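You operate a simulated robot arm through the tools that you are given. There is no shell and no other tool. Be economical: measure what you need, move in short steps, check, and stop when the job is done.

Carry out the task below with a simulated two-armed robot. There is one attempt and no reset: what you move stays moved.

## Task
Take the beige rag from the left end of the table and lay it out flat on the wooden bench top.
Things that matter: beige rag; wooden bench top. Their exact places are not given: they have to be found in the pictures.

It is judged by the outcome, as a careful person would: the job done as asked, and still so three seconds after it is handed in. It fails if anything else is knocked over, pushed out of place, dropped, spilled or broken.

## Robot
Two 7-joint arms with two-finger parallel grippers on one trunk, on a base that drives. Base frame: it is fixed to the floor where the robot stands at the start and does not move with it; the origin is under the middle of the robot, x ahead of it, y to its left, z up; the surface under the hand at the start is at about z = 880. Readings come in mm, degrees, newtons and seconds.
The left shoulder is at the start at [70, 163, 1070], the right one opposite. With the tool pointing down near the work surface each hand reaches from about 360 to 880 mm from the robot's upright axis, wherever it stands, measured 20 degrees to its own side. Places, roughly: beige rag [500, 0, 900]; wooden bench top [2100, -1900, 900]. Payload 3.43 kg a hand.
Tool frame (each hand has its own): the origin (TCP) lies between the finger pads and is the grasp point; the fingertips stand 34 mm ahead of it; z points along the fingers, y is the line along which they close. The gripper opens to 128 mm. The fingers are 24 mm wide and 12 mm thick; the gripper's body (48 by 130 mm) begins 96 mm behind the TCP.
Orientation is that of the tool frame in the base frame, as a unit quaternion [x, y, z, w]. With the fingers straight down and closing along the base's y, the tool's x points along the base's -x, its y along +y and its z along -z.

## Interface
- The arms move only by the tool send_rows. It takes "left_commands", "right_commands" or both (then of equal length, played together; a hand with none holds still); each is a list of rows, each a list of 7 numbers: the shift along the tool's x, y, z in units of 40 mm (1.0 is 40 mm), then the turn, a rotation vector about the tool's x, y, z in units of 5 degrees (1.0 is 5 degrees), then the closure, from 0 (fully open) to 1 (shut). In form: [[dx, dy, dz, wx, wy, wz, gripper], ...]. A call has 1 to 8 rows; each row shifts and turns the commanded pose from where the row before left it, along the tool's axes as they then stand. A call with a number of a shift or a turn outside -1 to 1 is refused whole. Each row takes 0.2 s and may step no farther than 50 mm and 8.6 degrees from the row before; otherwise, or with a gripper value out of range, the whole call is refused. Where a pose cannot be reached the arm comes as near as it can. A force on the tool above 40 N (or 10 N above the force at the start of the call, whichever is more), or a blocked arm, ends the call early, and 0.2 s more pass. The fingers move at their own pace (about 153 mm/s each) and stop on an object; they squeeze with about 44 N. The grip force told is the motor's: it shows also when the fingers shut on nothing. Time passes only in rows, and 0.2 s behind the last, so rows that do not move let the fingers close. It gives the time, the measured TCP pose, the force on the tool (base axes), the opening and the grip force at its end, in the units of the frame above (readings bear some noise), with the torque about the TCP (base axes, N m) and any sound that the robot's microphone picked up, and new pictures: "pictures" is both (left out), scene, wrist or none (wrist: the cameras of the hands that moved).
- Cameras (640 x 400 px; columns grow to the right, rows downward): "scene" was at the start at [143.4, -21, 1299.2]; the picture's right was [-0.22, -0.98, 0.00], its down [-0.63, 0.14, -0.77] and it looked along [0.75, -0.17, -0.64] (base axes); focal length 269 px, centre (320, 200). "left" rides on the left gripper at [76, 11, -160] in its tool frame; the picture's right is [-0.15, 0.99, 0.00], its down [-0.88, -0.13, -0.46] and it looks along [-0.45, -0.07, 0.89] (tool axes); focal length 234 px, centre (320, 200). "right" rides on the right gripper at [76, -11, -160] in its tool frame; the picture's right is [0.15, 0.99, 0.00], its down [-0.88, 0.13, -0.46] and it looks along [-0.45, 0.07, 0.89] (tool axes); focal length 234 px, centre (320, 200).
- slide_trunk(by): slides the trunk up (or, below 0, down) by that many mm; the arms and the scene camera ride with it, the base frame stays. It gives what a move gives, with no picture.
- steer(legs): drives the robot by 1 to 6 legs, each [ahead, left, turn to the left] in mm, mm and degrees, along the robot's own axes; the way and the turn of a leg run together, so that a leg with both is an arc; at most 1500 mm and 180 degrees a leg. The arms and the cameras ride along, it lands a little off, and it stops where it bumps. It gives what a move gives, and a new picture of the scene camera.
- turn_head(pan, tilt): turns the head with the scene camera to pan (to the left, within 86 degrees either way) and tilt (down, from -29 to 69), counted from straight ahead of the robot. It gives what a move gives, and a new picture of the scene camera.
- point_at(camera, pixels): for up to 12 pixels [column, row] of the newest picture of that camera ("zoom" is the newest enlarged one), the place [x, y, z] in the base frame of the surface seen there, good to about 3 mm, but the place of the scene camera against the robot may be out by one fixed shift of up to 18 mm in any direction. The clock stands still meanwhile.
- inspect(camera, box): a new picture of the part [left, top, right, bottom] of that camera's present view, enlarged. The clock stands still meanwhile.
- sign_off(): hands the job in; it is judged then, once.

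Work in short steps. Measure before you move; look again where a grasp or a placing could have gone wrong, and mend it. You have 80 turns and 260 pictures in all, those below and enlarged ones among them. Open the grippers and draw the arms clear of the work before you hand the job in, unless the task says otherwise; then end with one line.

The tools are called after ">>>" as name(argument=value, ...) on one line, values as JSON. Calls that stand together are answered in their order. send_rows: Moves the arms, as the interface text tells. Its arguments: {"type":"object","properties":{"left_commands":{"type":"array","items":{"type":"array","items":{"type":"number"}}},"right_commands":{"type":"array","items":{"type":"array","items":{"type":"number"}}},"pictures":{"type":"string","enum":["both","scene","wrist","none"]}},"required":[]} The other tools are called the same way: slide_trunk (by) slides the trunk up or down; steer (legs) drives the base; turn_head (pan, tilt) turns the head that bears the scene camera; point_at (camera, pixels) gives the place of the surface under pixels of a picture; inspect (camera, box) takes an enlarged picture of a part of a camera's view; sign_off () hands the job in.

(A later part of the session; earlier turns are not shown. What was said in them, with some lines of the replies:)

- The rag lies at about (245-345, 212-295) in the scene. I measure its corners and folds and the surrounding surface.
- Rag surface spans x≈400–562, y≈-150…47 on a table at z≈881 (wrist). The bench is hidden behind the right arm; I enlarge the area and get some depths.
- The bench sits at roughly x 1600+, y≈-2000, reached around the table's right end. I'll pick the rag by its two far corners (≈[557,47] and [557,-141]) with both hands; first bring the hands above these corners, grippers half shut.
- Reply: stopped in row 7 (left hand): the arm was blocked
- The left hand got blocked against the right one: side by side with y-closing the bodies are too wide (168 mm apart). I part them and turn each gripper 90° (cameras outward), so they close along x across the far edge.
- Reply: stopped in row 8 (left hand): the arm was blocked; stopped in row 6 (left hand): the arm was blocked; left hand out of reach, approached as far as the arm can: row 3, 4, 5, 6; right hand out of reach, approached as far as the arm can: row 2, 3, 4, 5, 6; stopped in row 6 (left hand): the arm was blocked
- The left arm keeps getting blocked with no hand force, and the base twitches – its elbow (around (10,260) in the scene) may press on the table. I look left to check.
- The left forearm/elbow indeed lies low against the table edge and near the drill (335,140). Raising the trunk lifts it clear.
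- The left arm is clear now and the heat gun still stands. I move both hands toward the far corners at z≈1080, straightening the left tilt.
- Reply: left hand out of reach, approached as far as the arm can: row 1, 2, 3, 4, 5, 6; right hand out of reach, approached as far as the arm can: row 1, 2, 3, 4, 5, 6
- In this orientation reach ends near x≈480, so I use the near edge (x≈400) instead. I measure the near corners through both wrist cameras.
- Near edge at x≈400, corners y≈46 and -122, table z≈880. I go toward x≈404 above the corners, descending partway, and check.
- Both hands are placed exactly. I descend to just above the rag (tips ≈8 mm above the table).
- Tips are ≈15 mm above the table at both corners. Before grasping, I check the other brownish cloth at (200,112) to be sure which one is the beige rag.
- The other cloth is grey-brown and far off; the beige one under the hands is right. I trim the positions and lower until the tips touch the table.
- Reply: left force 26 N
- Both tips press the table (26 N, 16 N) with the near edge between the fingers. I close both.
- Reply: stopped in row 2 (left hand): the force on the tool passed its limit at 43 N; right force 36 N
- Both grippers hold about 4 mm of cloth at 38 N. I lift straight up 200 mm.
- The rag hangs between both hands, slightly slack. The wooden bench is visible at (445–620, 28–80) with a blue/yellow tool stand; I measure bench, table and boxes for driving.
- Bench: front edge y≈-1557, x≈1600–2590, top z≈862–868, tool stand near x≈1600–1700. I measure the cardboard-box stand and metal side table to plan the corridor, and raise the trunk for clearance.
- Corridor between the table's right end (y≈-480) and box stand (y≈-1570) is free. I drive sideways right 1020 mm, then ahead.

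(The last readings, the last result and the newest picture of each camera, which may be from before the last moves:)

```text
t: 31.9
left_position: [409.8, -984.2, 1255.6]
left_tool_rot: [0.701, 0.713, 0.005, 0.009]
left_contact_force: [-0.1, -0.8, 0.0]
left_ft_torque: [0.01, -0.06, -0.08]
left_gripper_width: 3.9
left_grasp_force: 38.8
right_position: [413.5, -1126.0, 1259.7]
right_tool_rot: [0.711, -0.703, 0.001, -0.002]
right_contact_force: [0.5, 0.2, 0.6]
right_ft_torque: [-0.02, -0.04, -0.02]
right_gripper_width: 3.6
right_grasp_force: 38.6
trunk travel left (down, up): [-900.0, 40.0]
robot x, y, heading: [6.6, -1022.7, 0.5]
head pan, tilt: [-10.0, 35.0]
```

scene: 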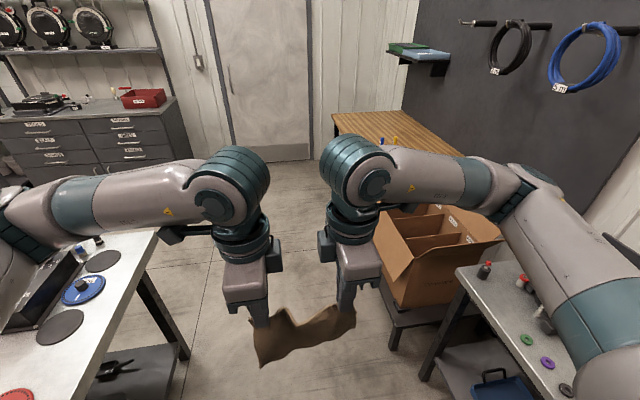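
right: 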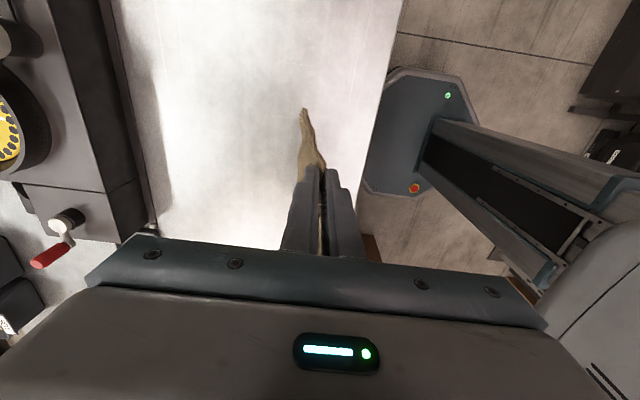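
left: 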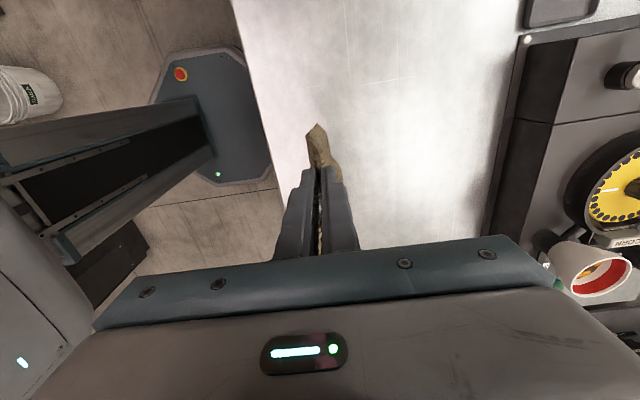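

The way ahead is clear between the table (left) and the box (right). I drive ahead about 2130 mm.

>>> steer(legs=[[1100, 0, 0], [1030, 0, 0]])

>>> turn_head(pan=-75, tilt=45)

```text
t: 42.5
left_position: [2569.3, -953.3, 1255.7]
left_tool_rot: [0.702, 0.712, 0.005, 0.008]
left_contact_force: [0.2, 1.2, -0.3]
left_ft_torque: [-0.02, -0.07, -0.05]
left_gripper_width: 3.8
left_grasp_force: 38.7
right_position: [2573.0, -1094.8, 1259.3]
right_tool_rot: [0.711, -0.703, 0.001, -0.002]
right_contact_force: [-0.1, 0.2, 0.3]
right_ft_torque: [-0.03, -0.07, -0.01]
right_gripper_width: 3.7
right_grasp_force: 38.2
trunk travel left (down, up): [-900.0, 40.0]
robot x, y, heading: [2165.8, -993.9, 0.7]
head pan, tilt: [-10.0, 35.0]
```

scene: 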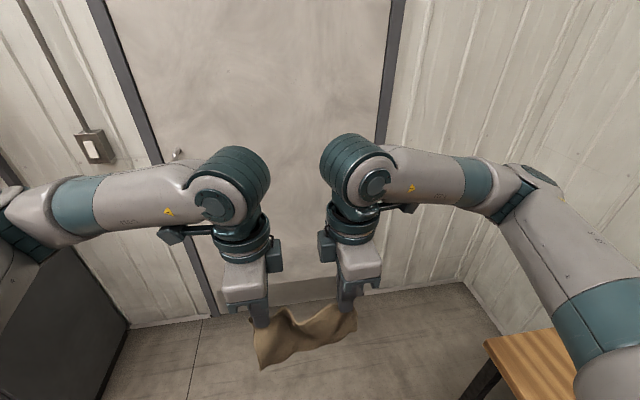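

```text
t: 43.9
left_position: [2570.7, -953.7, 1254.3]
left_tool_rot: [0.702, 0.712, 0.004, 0.008]
left_contact_force: [0.0, 0.9, -1.0]
left_ft_torque: [0.02, -0.04, -0.04]
left_gripper_width: 4.0
left_grasp_force: 39.0
right_position: [2573.6, -1095.6, 1259.1]
right_tool_rot: [0.711, -0.703, 0.001, -0.003]
right_contact_force: [-0.3, 0.0, 0.7]
right_ft_torque: [-0.03, -0.02, -0.01]
right_gripper_width: 3.8
right_grasp_force: 38.7
trunk travel left (down, up): [-900.0, 40.0]
robot x, y, heading: [2165.9, -994.0, 1.0]
head pan, tilt: [-75.0, 45.0]
```

scene: 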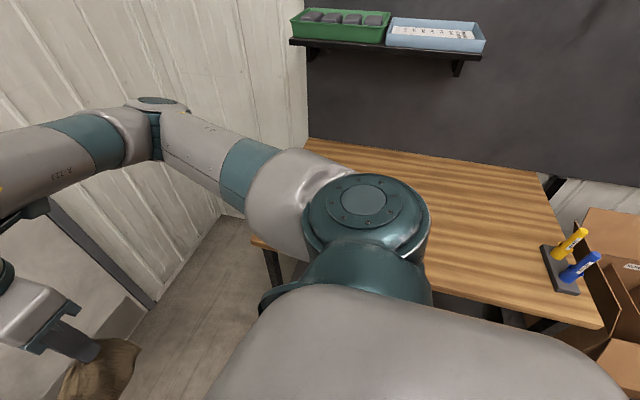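

Now beside the bench; the next step is turning right 90°. I check wall distance for the left elbow's swing first.

>>> point_at(camera="scene", pixels=[[60, 220], [200, 80], [260, 238], [600, 325], [520, 285], [450, 50], [560, 262], [310, 145], [550, 195], [450, 210]])

```text
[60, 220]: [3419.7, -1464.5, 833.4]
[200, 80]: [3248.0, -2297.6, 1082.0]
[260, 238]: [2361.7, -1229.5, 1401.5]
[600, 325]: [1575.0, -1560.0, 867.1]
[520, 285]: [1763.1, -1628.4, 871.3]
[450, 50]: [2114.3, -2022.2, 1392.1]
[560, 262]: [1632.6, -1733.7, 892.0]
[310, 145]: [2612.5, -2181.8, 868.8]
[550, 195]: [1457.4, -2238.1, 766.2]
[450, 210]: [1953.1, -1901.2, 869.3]
```

Walls are far (x≈3250). Bench z≈868 (scene), front edge y≈-1560. I turn right 91°.

>>> steer(legs=[[0, 0, -91]])

>>> turn_head(pan=0, tilt=50)

```text
t: 48.1
left_position: [2204.7, -1398.2, 1255.5]
left_tool_rot: [1.0, 0.003, -0.003, 0.009]
left_contact_force: [0.6, -0.4, -0.9]
left_ft_torque: [-0.03, 0.01, 0.1]
left_gripper_width: 3.8
left_grasp_force: 38.3
right_position: [2062.9, -1400.1, 1260.0]
right_tool_rot: [-0.002, 1.0, -0.003, 0.0]
right_contact_force: [0.5, 0.1, -0.4]
right_ft_torque: [-0.01, -0.03, 0.12]
right_gripper_width: 3.9
right_grasp_force: 38.3
trunk travel left (down, up): [-900.0, 40.0]
robot x, y, heading: [2165.9, -995.4, -90.1]
head pan, tilt: [-75.0, 45.0]
```

scene: 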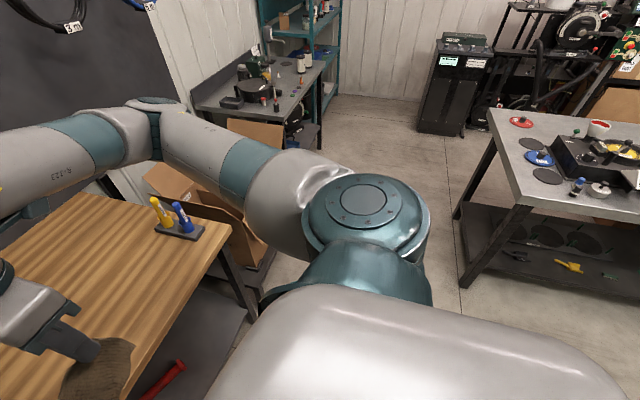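

```text
t: 49.6
left_position: [2204.4, -1397.9, 1255.7]
left_tool_rot: [1.0, 0.004, -0.003, 0.008]
left_contact_force: [0.1, 0.4, -0.2]
left_ft_torque: [-0.02, 0.0, 0.1]
left_gripper_width: 3.9
left_grasp_force: 38.8
right_position: [2062.9, -1400.4, 1259.6]
right_tool_rot: [-0.002, 1.0, -0.002, 0.0]
right_contact_force: [0.5, 0.6, 0.0]
right_ft_torque: [0.04, -0.02, 0.12]
right_gripper_width: 3.7
right_grasp_force: 37.9
trunk travel left (down, up): [-900.0, 40.0]
robot x, y, heading: [2166.1, -996.2, -90.0]
head pan, tilt: [0.0, 50.0]
```

scene: 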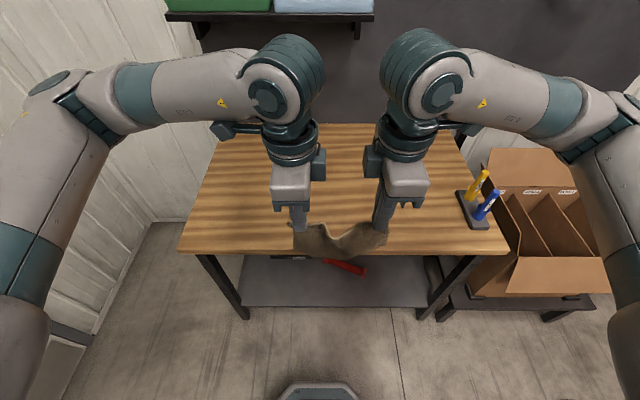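

Facing the bench squarely. There is a lower shelf with a red tool; I measure its front edge, my base's front and the bench edge.

>>> point_at(camera="scene", pixels=[[270, 302], [380, 304], [318, 385], [318, 398], [240, 253], [430, 253], [245, 316], [340, 190], [340, 140], [345, 268], [250, 260], [335, 245]])

```text
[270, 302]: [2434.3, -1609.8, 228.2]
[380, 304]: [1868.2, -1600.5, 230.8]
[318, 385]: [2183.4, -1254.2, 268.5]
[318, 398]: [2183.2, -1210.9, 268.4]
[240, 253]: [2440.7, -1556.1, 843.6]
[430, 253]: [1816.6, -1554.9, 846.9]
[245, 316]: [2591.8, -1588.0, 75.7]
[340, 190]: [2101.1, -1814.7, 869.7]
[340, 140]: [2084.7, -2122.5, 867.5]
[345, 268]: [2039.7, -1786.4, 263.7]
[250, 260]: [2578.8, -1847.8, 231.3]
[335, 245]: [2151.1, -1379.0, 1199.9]
```

Base front is 262 mm ahead of centre; the shelf front is at y≈-1605. I drive ahead 300 mm and then spread the hands slightly to take out the sag.

>>> steer(legs=[[300, 0, 0]])

>>> send_rows(left_commands=[[0.1, 0, 0, 0, 0, 0, 1], [0.1, 0, 0, 0, 0, 0, 1], [0.1, 0, 0, 0, 0, 0, 1], [0, 0, 0, 0, 0, 0, 1]], right_commands=[[0.1, 0, 0, 0, 0, 0, 1], [0.1, 0, 0, 0, 0, 0, 1], [0.1, 0, 0, 0, 0, 0, 1], [0, 0, 0, 0, 0, 0, 1]], pictures="scene")

```text
t: 51.6
left_position: [2203.6, -1691.6, 1255.6]
left_tool_rot: [1.0, 0.002, -0.002, 0.01]
left_contact_force: [0.8, 0.1, 0.0]
left_ft_torque: [-0.04, 0.01, 0.12]
left_gripper_width: 4.0
left_grasp_force: 38.4
right_position: [2062.2, -1692.7, 1260.2]
right_tool_rot: [-0.001, 1.0, -0.004, 0.001]
right_contact_force: [-0.3, -0.5, 0.2]
right_ft_torque: [-0.02, -0.02, 0.12]
right_gripper_width: 3.8
right_grasp_force: 38.3
trunk travel left (down, up): [-900.0, 40.0]
robot x, y, heading: [2169.9, -1288.5, -90.1]
head pan, tilt: [0.0, 50.0]
```

scene: 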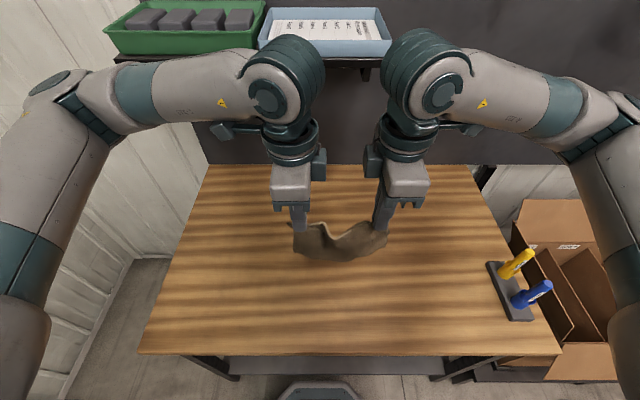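

```text
t: 52.6
left_position: [2215.4, -1692.7, 1255.4]
left_tool_rot: [1.0, 0.001, -0.004, 0.009]
left_contact_force: [0.9, -0.5, -0.1]
left_ft_torque: [0.01, 0.03, 0.08]
left_gripper_width: 3.8
left_grasp_force: 38.4
right_position: [2049.9, -1691.9, 1260.0]
right_tool_rot: [-0.001, 1.0, -0.002, 0.002]
right_contact_force: [0.3, -0.5, -0.5]
right_ft_torque: [-0.02, 0.0, 0.09]
right_gripper_width: 3.8
right_grasp_force: 38.3
trunk travel left (down, up): [-900.0, 40.0]
robot x, y, heading: [2166.9, -1291.1, -89.8]
head pan, tilt: [0.0, 50.0]
```

scene: 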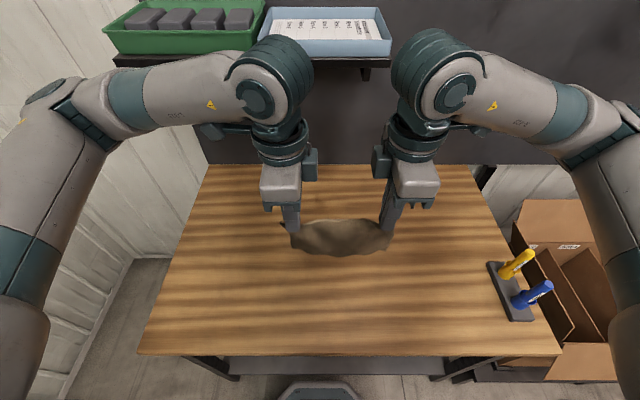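

Sag is nearly gone (165 mm apart, no tension yet). I spread slightly more, and lower the trunk 150 mm.

>>> send_rows(left_commands=[[0.08, 0, 0, 0, 0, 0, 1], [0.08, 0, 0, 0, 0, 0, 1], [0, 0, 0, 0, 0, 0, 1]], right_commands=[[0.08, 0, 0, 0, 0, 0, 1], [0.08, 0, 0, 0, 0, 0, 1], [0, 0, 0, 0, 0, 0, 1]], pictures="none")

>>> slide_trunk(by=-150)

>>> inspect(camera="scene", box=[200, 120, 460, 290])

```text
t: 53.4
left_position: [2221.2, -1692.6, 1256.1]
left_tool_rot: [1.0, 0.002, -0.003, 0.008]
left_contact_force: [-9.8, 1.1, -1.0]
left_ft_torque: [-0.01, 0.32, 0.08]
left_gripper_width: 3.9
left_grasp_force: 38.2
right_position: [2044.9, -1693.9, 1259.6]
right_tool_rot: [-0.001, 1.0, -0.002, 0.0]
right_contact_force: [8.8, 0.8, -0.5]
right_ft_torque: [-0.04, -0.33, 0.05]
right_gripper_width: 3.8
right_grasp_force: 38.0
trunk travel left (down, up): [-900.0, 40.0]
robot x, y, heading: [2167.6, -1291.2, -89.9]
head pan, tilt: [0.0, 50.0]
```

```text
t: 55.2
left_position: [2221.6, -1692.8, 1105.6]
left_tool_rot: [1.0, 0.002, -0.003, 0.009]
left_contact_force: [-10.1, -0.2, 0.0]
left_ft_torque: [-0.03, 0.37, 0.04]
left_gripper_width: 3.6
left_grasp_force: 38.5
right_position: [2044.7, -1693.7, 1110.0]
right_tool_rot: [-0.001, 1.0, -0.003, 0.001]
right_contact_force: [10.7, -0.2, -0.2]
right_ft_torque: [-0.02, -0.37, 0.04]
right_gripper_width: 3.7
right_grasp_force: 38.6
trunk travel left (down, up): [-750.0, 190.0]
robot x, y, heading: [2167.8, -1288.5, -89.8]
head pan, tilt: [0.0, 50.0]
```

```text
2.35 times, centred on (330, 205) of scene
```

zoom: 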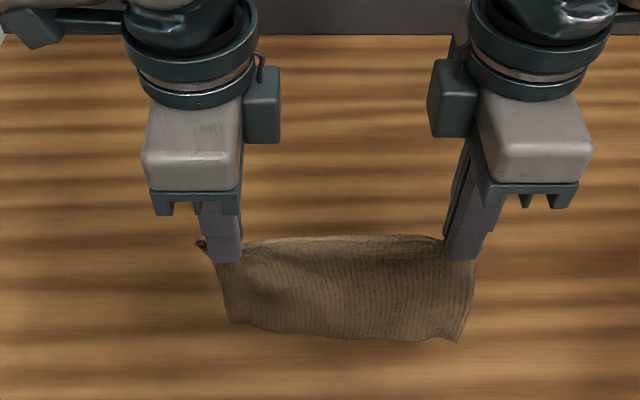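

The rag is taut (~10 N) and hangs smoothly. I ease the tension a bit and move the hands 65 mm forward and 35 mm down.

>>> send_rows(left_commands=[[-0.03, 0.4, 0.22, 0, 0, 0, 1], [0, 0.4, 0.22, 0, 0, 0, 1], [0, 0.4, 0.22, 0, 0, 0, 1], [0, 0.4, 0.22, 0, 0, 0, 1]], right_commands=[[-0.03, -0.4, 0.25, 0, 0, 0, 1], [0, -0.4, 0.25, 0, 0, 0, 1], [0, -0.4, 0.25, 0, 0, 0, 1], [0, -0.4, 0.25, 0, 0, 0, 1]], pictures="both")

```text
t: 56.2
left_position: [2221.0, -1750.3, 1075.3]
left_tool_rot: [1.0, 0.002, -0.003, 0.009]
left_contact_force: [-8.3, 1.4, 0.6]
left_ft_torque: [0.05, 0.3, -0.01]
left_gripper_width: 3.8
left_grasp_force: 38.5
left hand out of reach, approached as far as the arm can: row 4
right_position: [2045.5, -1724.8, 1090.5]
right_tool_rot: [-0.001, 1.0, -0.002, 0.0]
right_contact_force: [8.9, -2.0, 0.0]
right_ft_torque: [-0.05, -0.26, 0.07]
right_gripper_width: 3.8
right_grasp_force: 38.6
right hand out of reach, approached as far as the arm can: row 3, 4
trunk travel left (down, up): [-750.0, 190.0]
robot x, y, heading: [2168.4, -1291.5, -89.7]
head pan, tilt: [0.0, 50.0]
```

scene: 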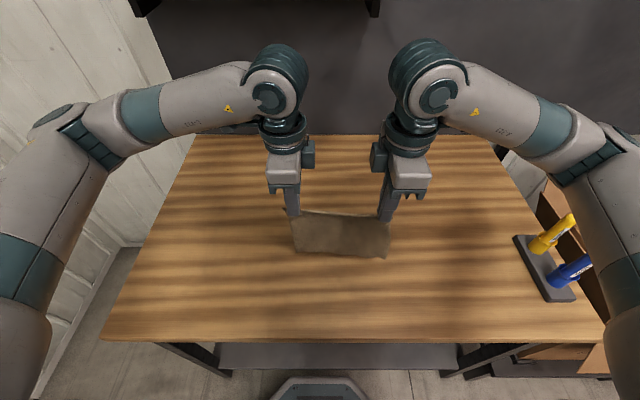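
right: 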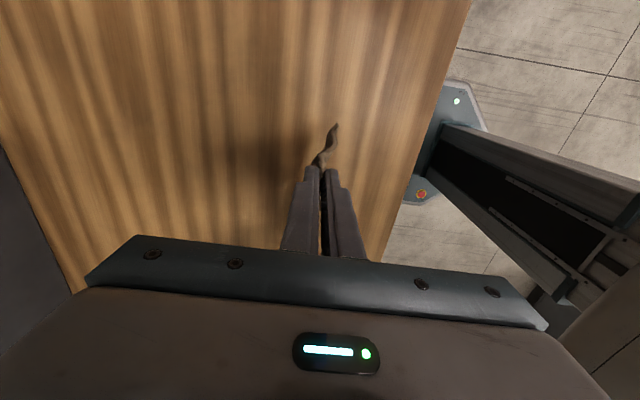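
left: 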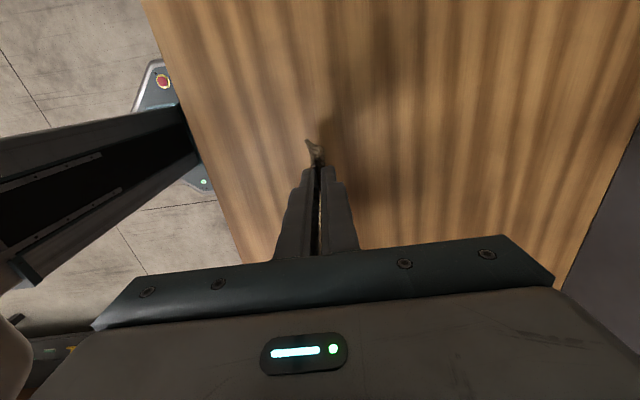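

The right hand stops at about 434 mm radius, left at 459. To lay the rag deeper I turn both grippers back 20° (to 70°), which should free reach, then move forward evenly.

>>> send_rows(left_commands=[[0, 0, 0, 0, 0, -1, 1], [0, 0, 0, 0, 0, -1, 1], [0, 0, 0, 0, 0, -1, 1], [0, 0, 0, 0, 0, -1, 1], [-0.107, 0.29, 0, 0, 0, 0, 1], [-0.107, 0.29, 0, 0, 0, 0, 1], [-0.107, 0.29, 0, 0, 0, 0, 1], [-0.107, 0.29, 0, 0, 0, 0, 1]], right_commands=[[0, 0, 0, 0, 0, 1, 1], [0, 0, 0, 0, 0, 1, 1], [0, 0, 0, 0, 0, 1, 1], [0, 0, 0, 0, 0, 1, 1], [-0.16, -0.44, 0.1, 0, 0, 0, 1], [-0.16, -0.44, 0.1, 0, 0, 0, 1], [-0.16, -0.44, 0.1, 0, 0, 0, 1], [-0.16, -0.44, 0.1, 0, 0, 0, 1]], pictures="scene")

```text
t: 58.0
left_position: [2220.0, -1799.1, 1075.6]
left_tool_rot: [0.984, 0.176, -0.004, 0.008]
left_contact_force: [-5.3, 0.1, -1.0]
left_ft_torque: [-0.01, 0.15, -0.1]
left_gripper_width: 3.8
left_grasp_force: 38.8
right_position: [2046.0, -1801.5, 1074.1]
right_tool_rot: [0.173, 0.985, -0.002, 0.001]
right_contact_force: [5.1, -0.5, 0.5]
right_ft_torque: [0.01, -0.19, 0.11]
right_gripper_width: 3.8
right_grasp_force: 38.6
trunk travel left (down, up): [-750.0, 190.0]
robot x, y, heading: [2167.6, -1287.4, -89.8]
head pan, tilt: [0.0, 50.0]
```

scene: 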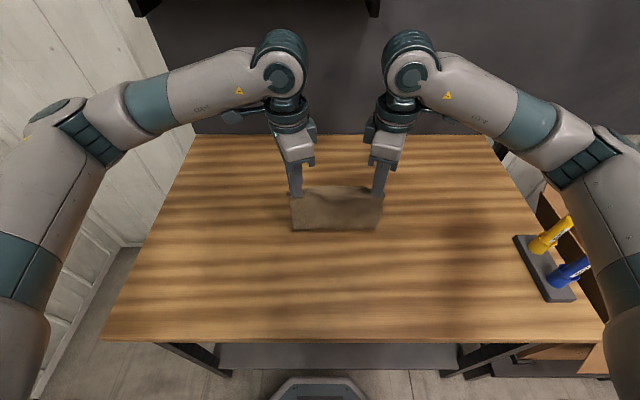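

Both hands reached y≈-1800 evenly, cloth still taut (5 N). I measure the lower hem's height over the bench.

>>> point_at(camera="scene", pixels=[[295, 226], [335, 228], [375, 226], [320, 190], [370, 192], [335, 245]])

>>> inspect(camera="scene", box=[250, 120, 430, 250])

```text
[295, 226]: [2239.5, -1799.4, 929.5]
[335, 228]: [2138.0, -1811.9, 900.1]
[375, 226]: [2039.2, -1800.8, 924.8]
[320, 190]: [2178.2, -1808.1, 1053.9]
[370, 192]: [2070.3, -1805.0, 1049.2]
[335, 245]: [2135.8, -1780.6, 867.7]
```

```text
3.08 times, centred on (340, 185) of scene
```

zoom: 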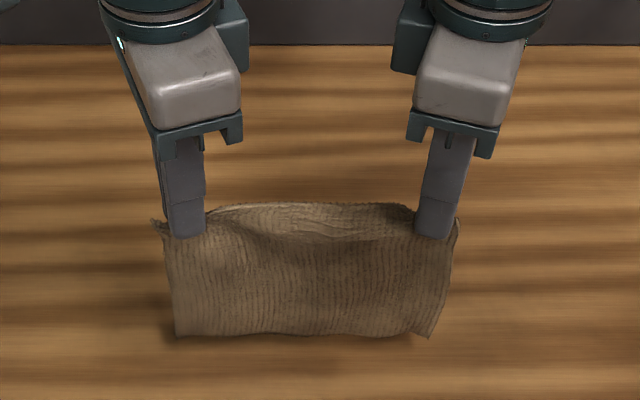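

The hem is about 35 mm above the bench. I lower until it just touches, then begin pulling back while lowering, so the rag lays out from far to near.

>>> send_rows(left_commands=[[0, 0, 0.45, 0, 0, 0, 1], [0, 0, 0.45, 0, 0, 0, 1], [0, 0, 0, 0, 0, 0, 1], [0.1, -0.275, 0.17, 0, 0, 0, 1], [0.2, -0.545, 0.27, 0, 0, 0, 1], [0.256, -0.705, 0.5, 0, 0, 0, 1]], right_commands=[[0, 0, 0.45, 0, 0, 0, 1], [0, 0, 0.45, 0, 0, 0, 1], [0, 0, 0, 0, 0, 0, 1], [0.1, 0.275, 0.17, 0, 0, 0, 1], [0.2, 0.545, 0.27, 0, 0, 0, 1], [0.256, 0.705, 0.5, 0, 0, 0, 1]], pictures="scene")

>>> inspect(camera="scene", box=[230, 130, 430, 280])

```text
t: 59.4
left_position: [2220.3, -1735.4, 1002.2]
left_tool_rot: [0.984, 0.176, -0.005, 0.009]
left_contact_force: [-4.7, 0.4, -0.8]
left_ft_torque: [-0.05, 0.17, -0.14]
left_gripper_width: 3.8
left_grasp_force: 38.0
right_position: [2045.8, -1734.1, 1003.3]
right_tool_rot: [0.172, 0.985, -0.003, 0.002]
right_contact_force: [4.7, -0.5, -0.1]
right_ft_torque: [-0.02, -0.18, 0.11]
right_gripper_width: 3.7
right_grasp_force: 38.6
trunk travel left (down, up): [-750.0, 190.0]
robot x, y, heading: [2167.4, -1287.2, -89.8]
head pan, tilt: [0.0, 50.0]
```

scene: 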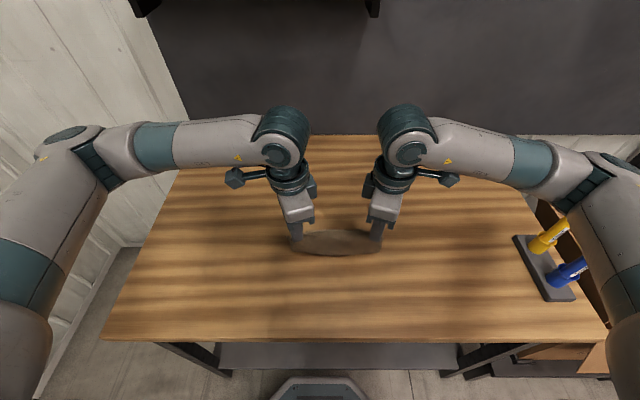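

```text
2.67 times, centred on (330, 205) of scene
```

zoom: 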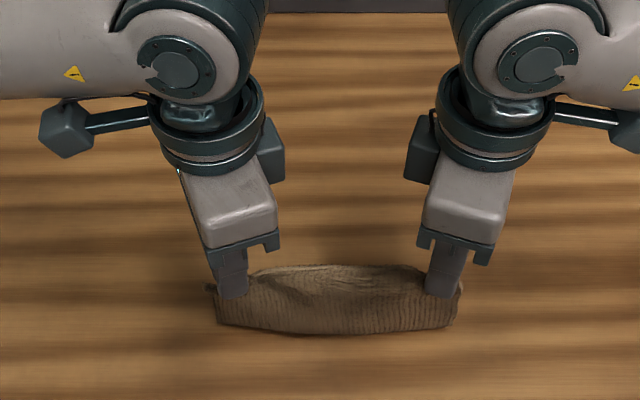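

From here the far part is hidden; I check the wrist cameras to see how the lower part is laying.

>>> inspect(camera="left", box=[200, 20, 520, 220])

>>> inspect(camera="right", box=[120, 20, 440, 220])

```text
2.00 times, centred on (360, 120) of left
```

zoom: 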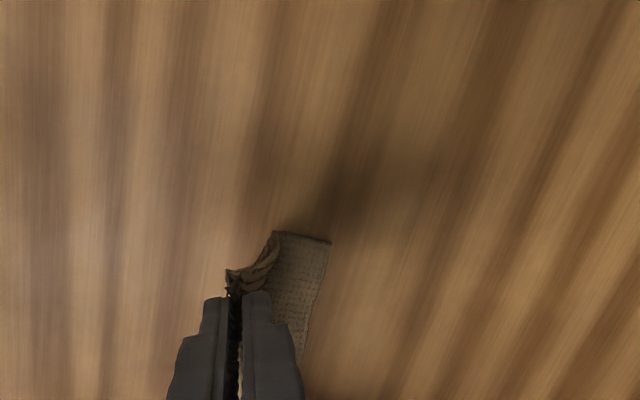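

```text
2.00 times, centred on (280, 120) of right
```

zoom: 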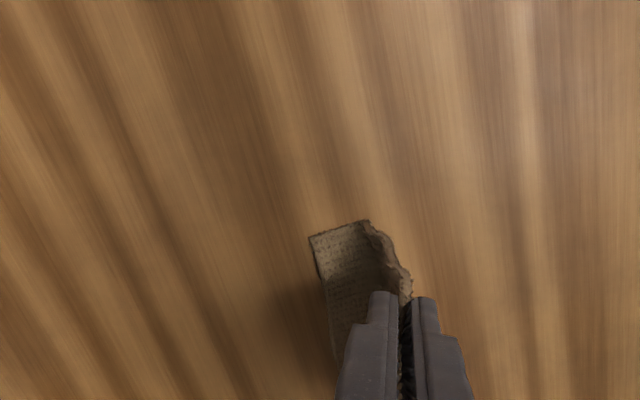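

The far part curls forward (away from the robot) onto the bench as wanted. I continue back and down.

>>> send_rows(left_commands=[[0.214, -0.587, 0.625, 0, 0, 0, 1], [0.171, -0.47, 0.625, 0, 0, 0, 1], [0.128, -0.353, 0.5, 0, 0, 0, 1]], right_commands=[[0.214, 0.587, 0.625, 0, 0, 0, 1], [0.171, 0.47, 0.625, 0, 0, 0, 1], [0.128, 0.353, 0.5, 0, 0, 0, 1]], pictures="both")

```text
t: 60.2
left_position: [2221.1, -1676.0, 933.0]
left_tool_rot: [0.984, 0.175, -0.005, 0.008]
left_contact_force: [-4.2, -0.2, -0.1]
left_ft_torque: [0.02, 0.18, -0.15]
left_gripper_width: 3.5
left_grasp_force: 38.5
right_position: [2044.7, -1676.3, 931.3]
right_tool_rot: [0.173, 0.985, -0.003, 0.001]
right_contact_force: [5.8, 0.1, -0.7]
right_ft_torque: [-0.02, -0.16, 0.12]
right_gripper_width: 3.8
right_grasp_force: 38.5
trunk travel left (down, up): [-750.0, 190.0]
robot x, y, heading: [2167.6, -1289.8, -89.9]
head pan, tilt: [0.0, 50.0]
```

scene: 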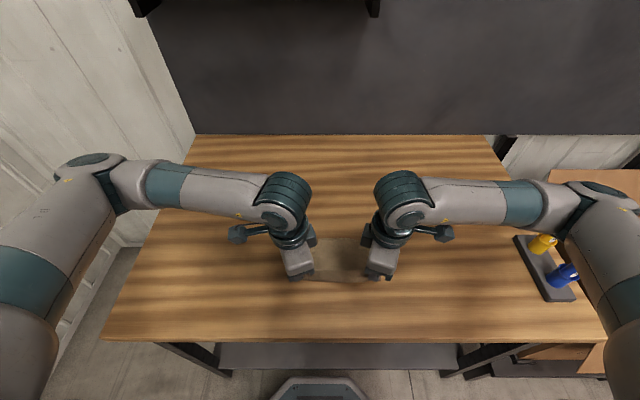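
right: 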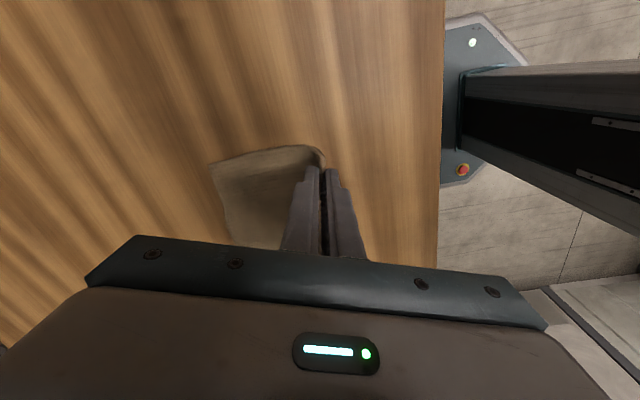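
left: 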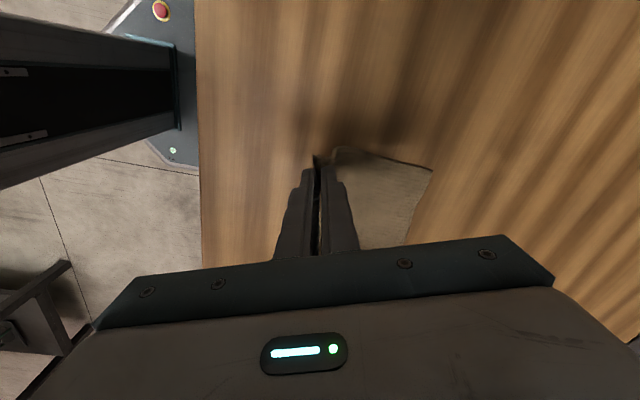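

Laying well; the rag spreads ahead of the fingers. I finish the last ~30 mm down with a little more pull back.

>>> send_rows(left_commands=[[0.086, -0.235, 0.35, 0, 0, 0, 1], [0.086, -0.235, 0.3, 0, 0, 0, 1], [0.05, -0.13, 0.12, 0, 0, 0, 1]], right_commands=[[0.086, 0.235, 0.33, 0, 0, 0, 1], [0.086, 0.235, 0.28, 0, 0, 0, 1], [0.05, 0.13, 0.12, 0, 0, 0, 1]], pictures="wrist")

>>> point_at(camera="left", pixels=[[425, 165], [400, 190], [340, 160], [500, 150]])

>>> point_at(camera="right", pixels=[[215, 165], [240, 195], [290, 155], [150, 150]])

```text
t: 61.0
left_position: [2218.3, -1652.4, 900.5]
left_tool_rot: [0.984, 0.176, -0.005, 0.009]
left_contact_force: [-3.8, -1.0, 2.8]
left_ft_torque: [-0.05, 0.18, -0.07]
left_gripper_width: 4.0
left_grasp_force: 38.1
right_position: [2044.8, -1651.3, 902.1]
right_tool_rot: [0.173, 0.985, -0.003, 0.001]
right_contact_force: [4.4, -0.7, 0.6]
right_ft_torque: [-0.02, -0.19, 0.09]
right_gripper_width: 3.7
right_grasp_force: 38.1
trunk travel left (down, up): [-750.0, 190.0]
robot x, y, heading: [2168.4, -1288.6, -90.1]
head pan, tilt: [0.0, 50.0]
```

right: 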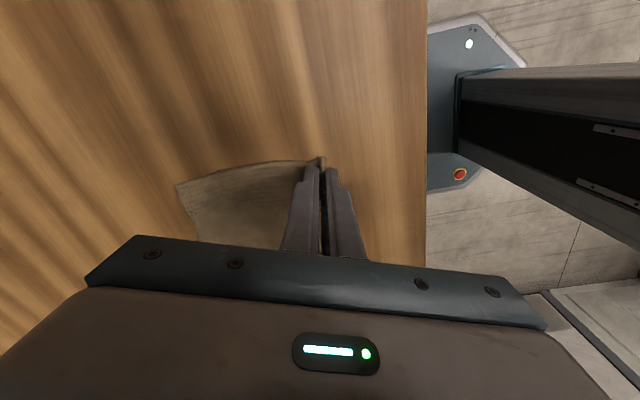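
left: 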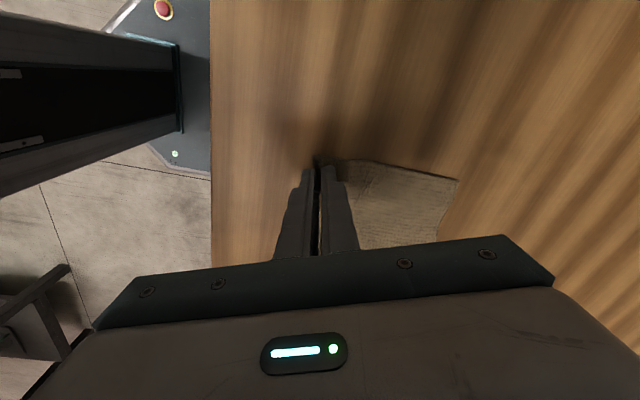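

```text
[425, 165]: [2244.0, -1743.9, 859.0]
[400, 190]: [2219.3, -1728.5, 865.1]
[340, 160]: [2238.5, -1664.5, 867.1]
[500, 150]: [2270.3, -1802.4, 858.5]
```

```text
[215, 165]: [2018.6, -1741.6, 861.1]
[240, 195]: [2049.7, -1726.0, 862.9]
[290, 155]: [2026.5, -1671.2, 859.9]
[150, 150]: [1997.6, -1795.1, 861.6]
```

The tips are ~6 mm above the bench and the rag lies ahead. I measure the far corners to judge whether slack remains.

>>> point_at(camera="left", pixels=[[452, 183], [440, 215], [390, 180], [360, 175], [420, 180]])

>>> point_at(camera="right", pixels=[[183, 188], [198, 220], [240, 180], [275, 180], [215, 185]])

```text
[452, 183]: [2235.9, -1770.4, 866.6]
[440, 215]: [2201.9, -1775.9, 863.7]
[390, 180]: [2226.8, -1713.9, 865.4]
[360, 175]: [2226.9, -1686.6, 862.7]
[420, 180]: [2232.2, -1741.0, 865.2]
```

```text
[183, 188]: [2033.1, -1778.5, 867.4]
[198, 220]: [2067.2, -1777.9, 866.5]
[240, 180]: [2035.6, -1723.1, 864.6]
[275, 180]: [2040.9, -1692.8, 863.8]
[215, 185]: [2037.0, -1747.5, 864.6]
```

The rag lies flat to within ~4 mm from y≈-1777 to the grip. I give a 5 mm tug back, then open both grippers part way.

>>> send_rows(left_commands=[[0.043, -0.12, 0, 0, 0, 0, 1], [0, 0, 0, 0, 0, 0, 1], [0, 0, 0, 0, 0, 0, 0.9], [0, 0, 0, 0, 0, 0, 0.75], [0, 0, 0, 0, 0, 0, 0.75]], right_commands=[[0.043, 0.12, 0.05, 0, 0, 0, 1], [0, 0, 0, 0, 0, 0, 1], [0, 0, 0, 0, 0, 0, 0.9], [0, 0, 0, 0, 0, 0, 0.75], [0, 0, 0, 0, 0, 0, 0.75]], pictures="wrist")

```text
t: 62.2
left_position: [2218.6, -1647.1, 900.0]
left_tool_rot: [0.985, 0.175, -0.004, 0.009]
left_contact_force: [0.6, 0.1, 0.2]
left_ft_torque: [0.03, -0.03, -0.01]
left_gripper_width: 31.6
left_grasp_force: 0.1
right_position: [2045.1, -1647.0, 899.2]
right_tool_rot: [0.172, 0.985, -0.003, 0.001]
right_contact_force: [0.5, 0.6, -0.1]
right_ft_torque: [0.02, 0.02, 0.01]
right_gripper_width: 32.0
right_grasp_force: 0.1
trunk travel left (down, up): [-750.0, 190.0]
robot x, y, heading: [2168.3, -1290.7, -89.9]
head pan, tilt: [0.0, 50.0]
```

right: 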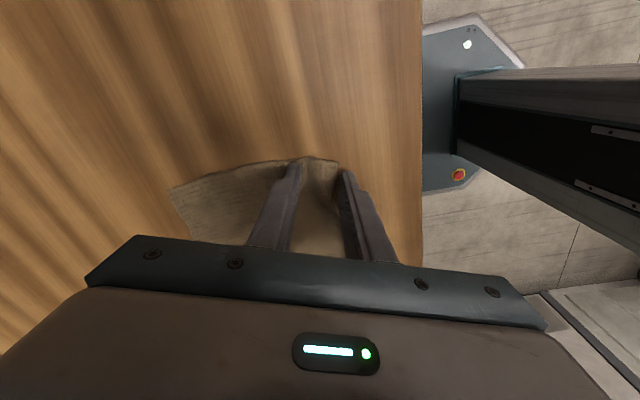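
left: 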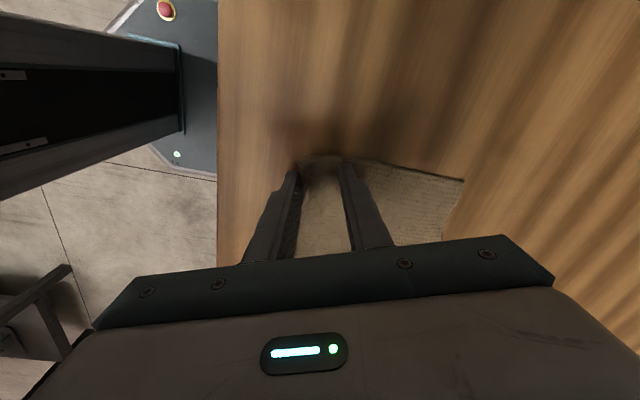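

The hem is unfolding between the fingers toward the near side. I open wider and rise straight up.

>>> send_rows(left_commands=[[0, 0, 0, 0, 0, 0, 0.55], [0, 0, 0, 0, 0, 0, 0.45], [0, 0, -0.3, 0, 0, 0, 0.45], [0, 0, -0.7, 0, 0, 0, 0.45], [0, 0, -1, 0, 0, 0, 0.45], [0, 0, -1, 0, 0, 0, 0.45]], right_commands=[[0, 0, 0, 0, 0, 0, 0.55], [0, 0, 0, 0, 0, 0, 0.45], [0, 0, -0.3, 0, 0, 0, 0.45], [0, 0, -0.7, 0, 0, 0, 0.45], [0, 0, -1, 0, 0, 0, 0.45], [0, 0, -1, 0, 0, 0, 0.45]], pictures="both")

>>> inspect(camera="scene", box=[240, 200, 420, 320])

```text
t: 63.6
left_position: [2218.7, -1642.7, 1018.7]
left_tool_rot: [0.984, 0.176, -0.004, 0.008]
left_contact_force: [-0.5, 0.3, -0.5]
left_ft_torque: [0.03, -0.02, -0.02]
left_gripper_width: 70.5
left_grasp_force: 0.0
right_position: [2047.4, -1648.2, 1016.0]
right_tool_rot: [0.172, 0.985, -0.001, 0.0]
right_contact_force: [0.0, 0.3, -0.1]
right_ft_torque: [0.0, -0.02, -0.01]
right_gripper_width: 70.4
right_grasp_force: 0.1
right hand out of reach, approached as far as the arm can: row 6
trunk travel left (down, up): [-750.0, 190.0]
robot x, y, heading: [2168.5, -1288.5, -89.8]
head pan, tilt: [0.0, 50.0]
```

scene: 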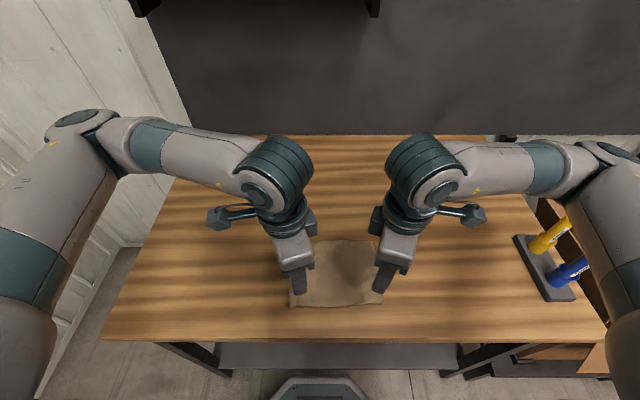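
right: 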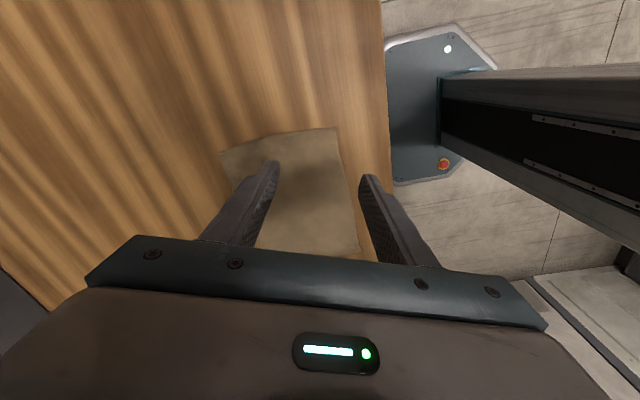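
left: 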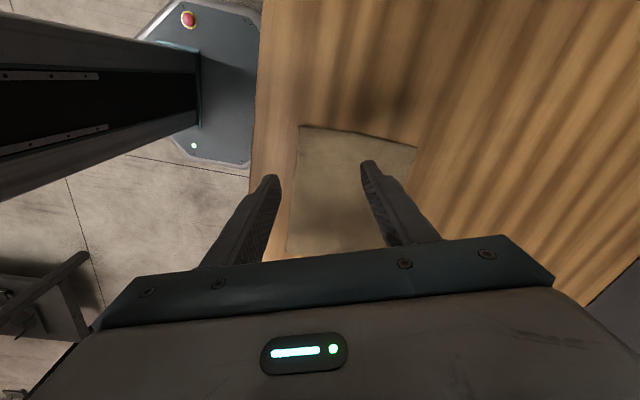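

```text
3.33 times, centred on (330, 260) of scene
```

zoom: 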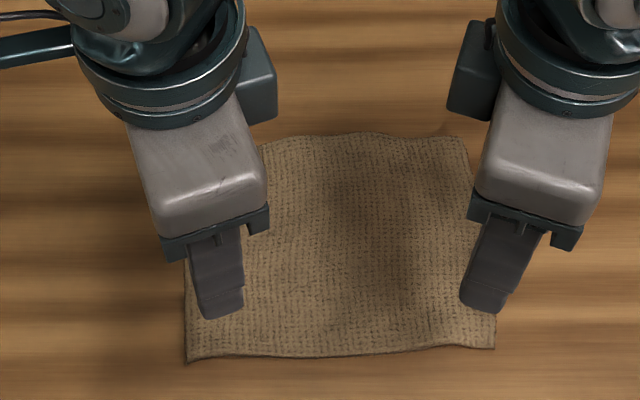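

The rag lies flat and square on the bench. I raise the trunk 180 mm and back the robot off 250 mm to draw the arms clear.

>>> slide_trunk(by=180)

>>> steer(legs=[[-250, 0, 0]])

>>> inspect(camera="scene", box=[220, 160, 440, 300])

```text
t: 65.6
left_position: [2218.0, -1644.0, 1198.7]
left_tool_rot: [0.984, 0.176, -0.004, 0.008]
left_contact_force: [0.1, -0.5, -0.2]
left_ft_torque: [0.01, -0.02, 0.01]
left_gripper_width: 70.3
left_grasp_force: 0.1
right_position: [2046.5, -1650.1, 1196.3]
right_tool_rot: [0.173, 0.985, -0.002, -0.001]
right_contact_force: [0.3, 0.6, 0.1]
right_ft_torque: [-0.02, 0.01, 0.01]
right_gripper_width: 70.5
right_grasp_force: 0.0
trunk travel left (down, up): [-930.0, 10.0]
robot x, y, heading: [2166.3, -1289.6, -90.1]
head pan, tilt: [0.0, 50.0]
```

```text
t: 67.4
left_position: [2219.1, -1398.5, 1198.5]
left_tool_rot: [0.984, 0.175, -0.005, 0.006]
left_contact_force: [-0.2, -0.4, 0.1]
left_ft_torque: [0.03, -0.02, 0.03]
left_gripper_width: 70.4
left_grasp_force: 0.0
right_position: [2046.7, -1402.1, 1194.5]
right_tool_rot: [0.173, 0.985, -0.001, 0.0]
right_contact_force: [-0.3, 0.5, -0.2]
right_ft_torque: [0.02, -0.02, 0.03]
right_gripper_width: 70.4
right_grasp_force: 0.0
trunk travel left (down, up): [-930.0, 10.0]
robot x, y, heading: [2164.7, -1038.5, -89.9]
head pan, tilt: [0.0, 50.0]
```

scene: 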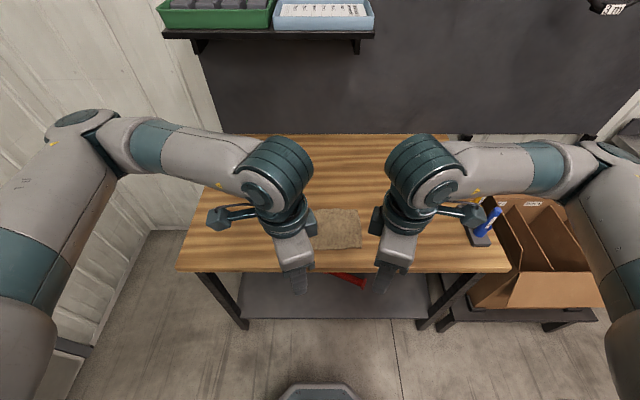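

```text
2.86 times, centred on (330, 230) of scene
```

zoom: 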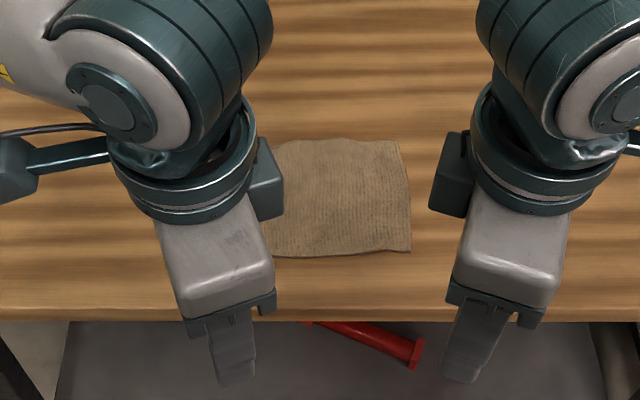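

The rag lies flat on the bench, all else in place. I open the grippers fully and hand in.

>>> send_rows(left_commands=[[0, 0, 0, 0, 0, 0, 0], [0, 0, 0, 0, 0, 0, 0]], right_commands=[[0, 0, 0, 0, 0, 0, 0], [0, 0, 0, 0, 0, 0, 0]], pictures="none")

>>> sign_off()

```text
t: 68.0
left_position: [2218.1, -1399.8, 1199.5]
left_tool_rot: [0.984, 0.175, -0.003, 0.008]
left_contact_force: [0.4, -1.5, 0.5]
left_ft_torque: [0.0, -0.02, -0.02]
left_gripper_width: 127.8
left_grasp_force: 0.0
right_position: [2045.6, -1402.9, 1196.3]
right_tool_rot: [0.173, 0.985, -0.001, 0.001]
right_contact_force: [-0.4, 0.1, -0.9]
right_ft_torque: [-0.02, -0.01, 0.02]
right_gripper_width: 128.3
right_grasp_force: 0.0
trunk travel left (down, up): [-930.0, 10.0]
robot x, y, heading: [2165.3, -1041.9, -90.2]
head pan, tilt: [0.0, 50.0]
```

```text
The job is handed in.
```

The beige rag lies flat on the wooden bench top, both grippers are open and the arms are clear, and nothing else was visibly moved or knocked over.
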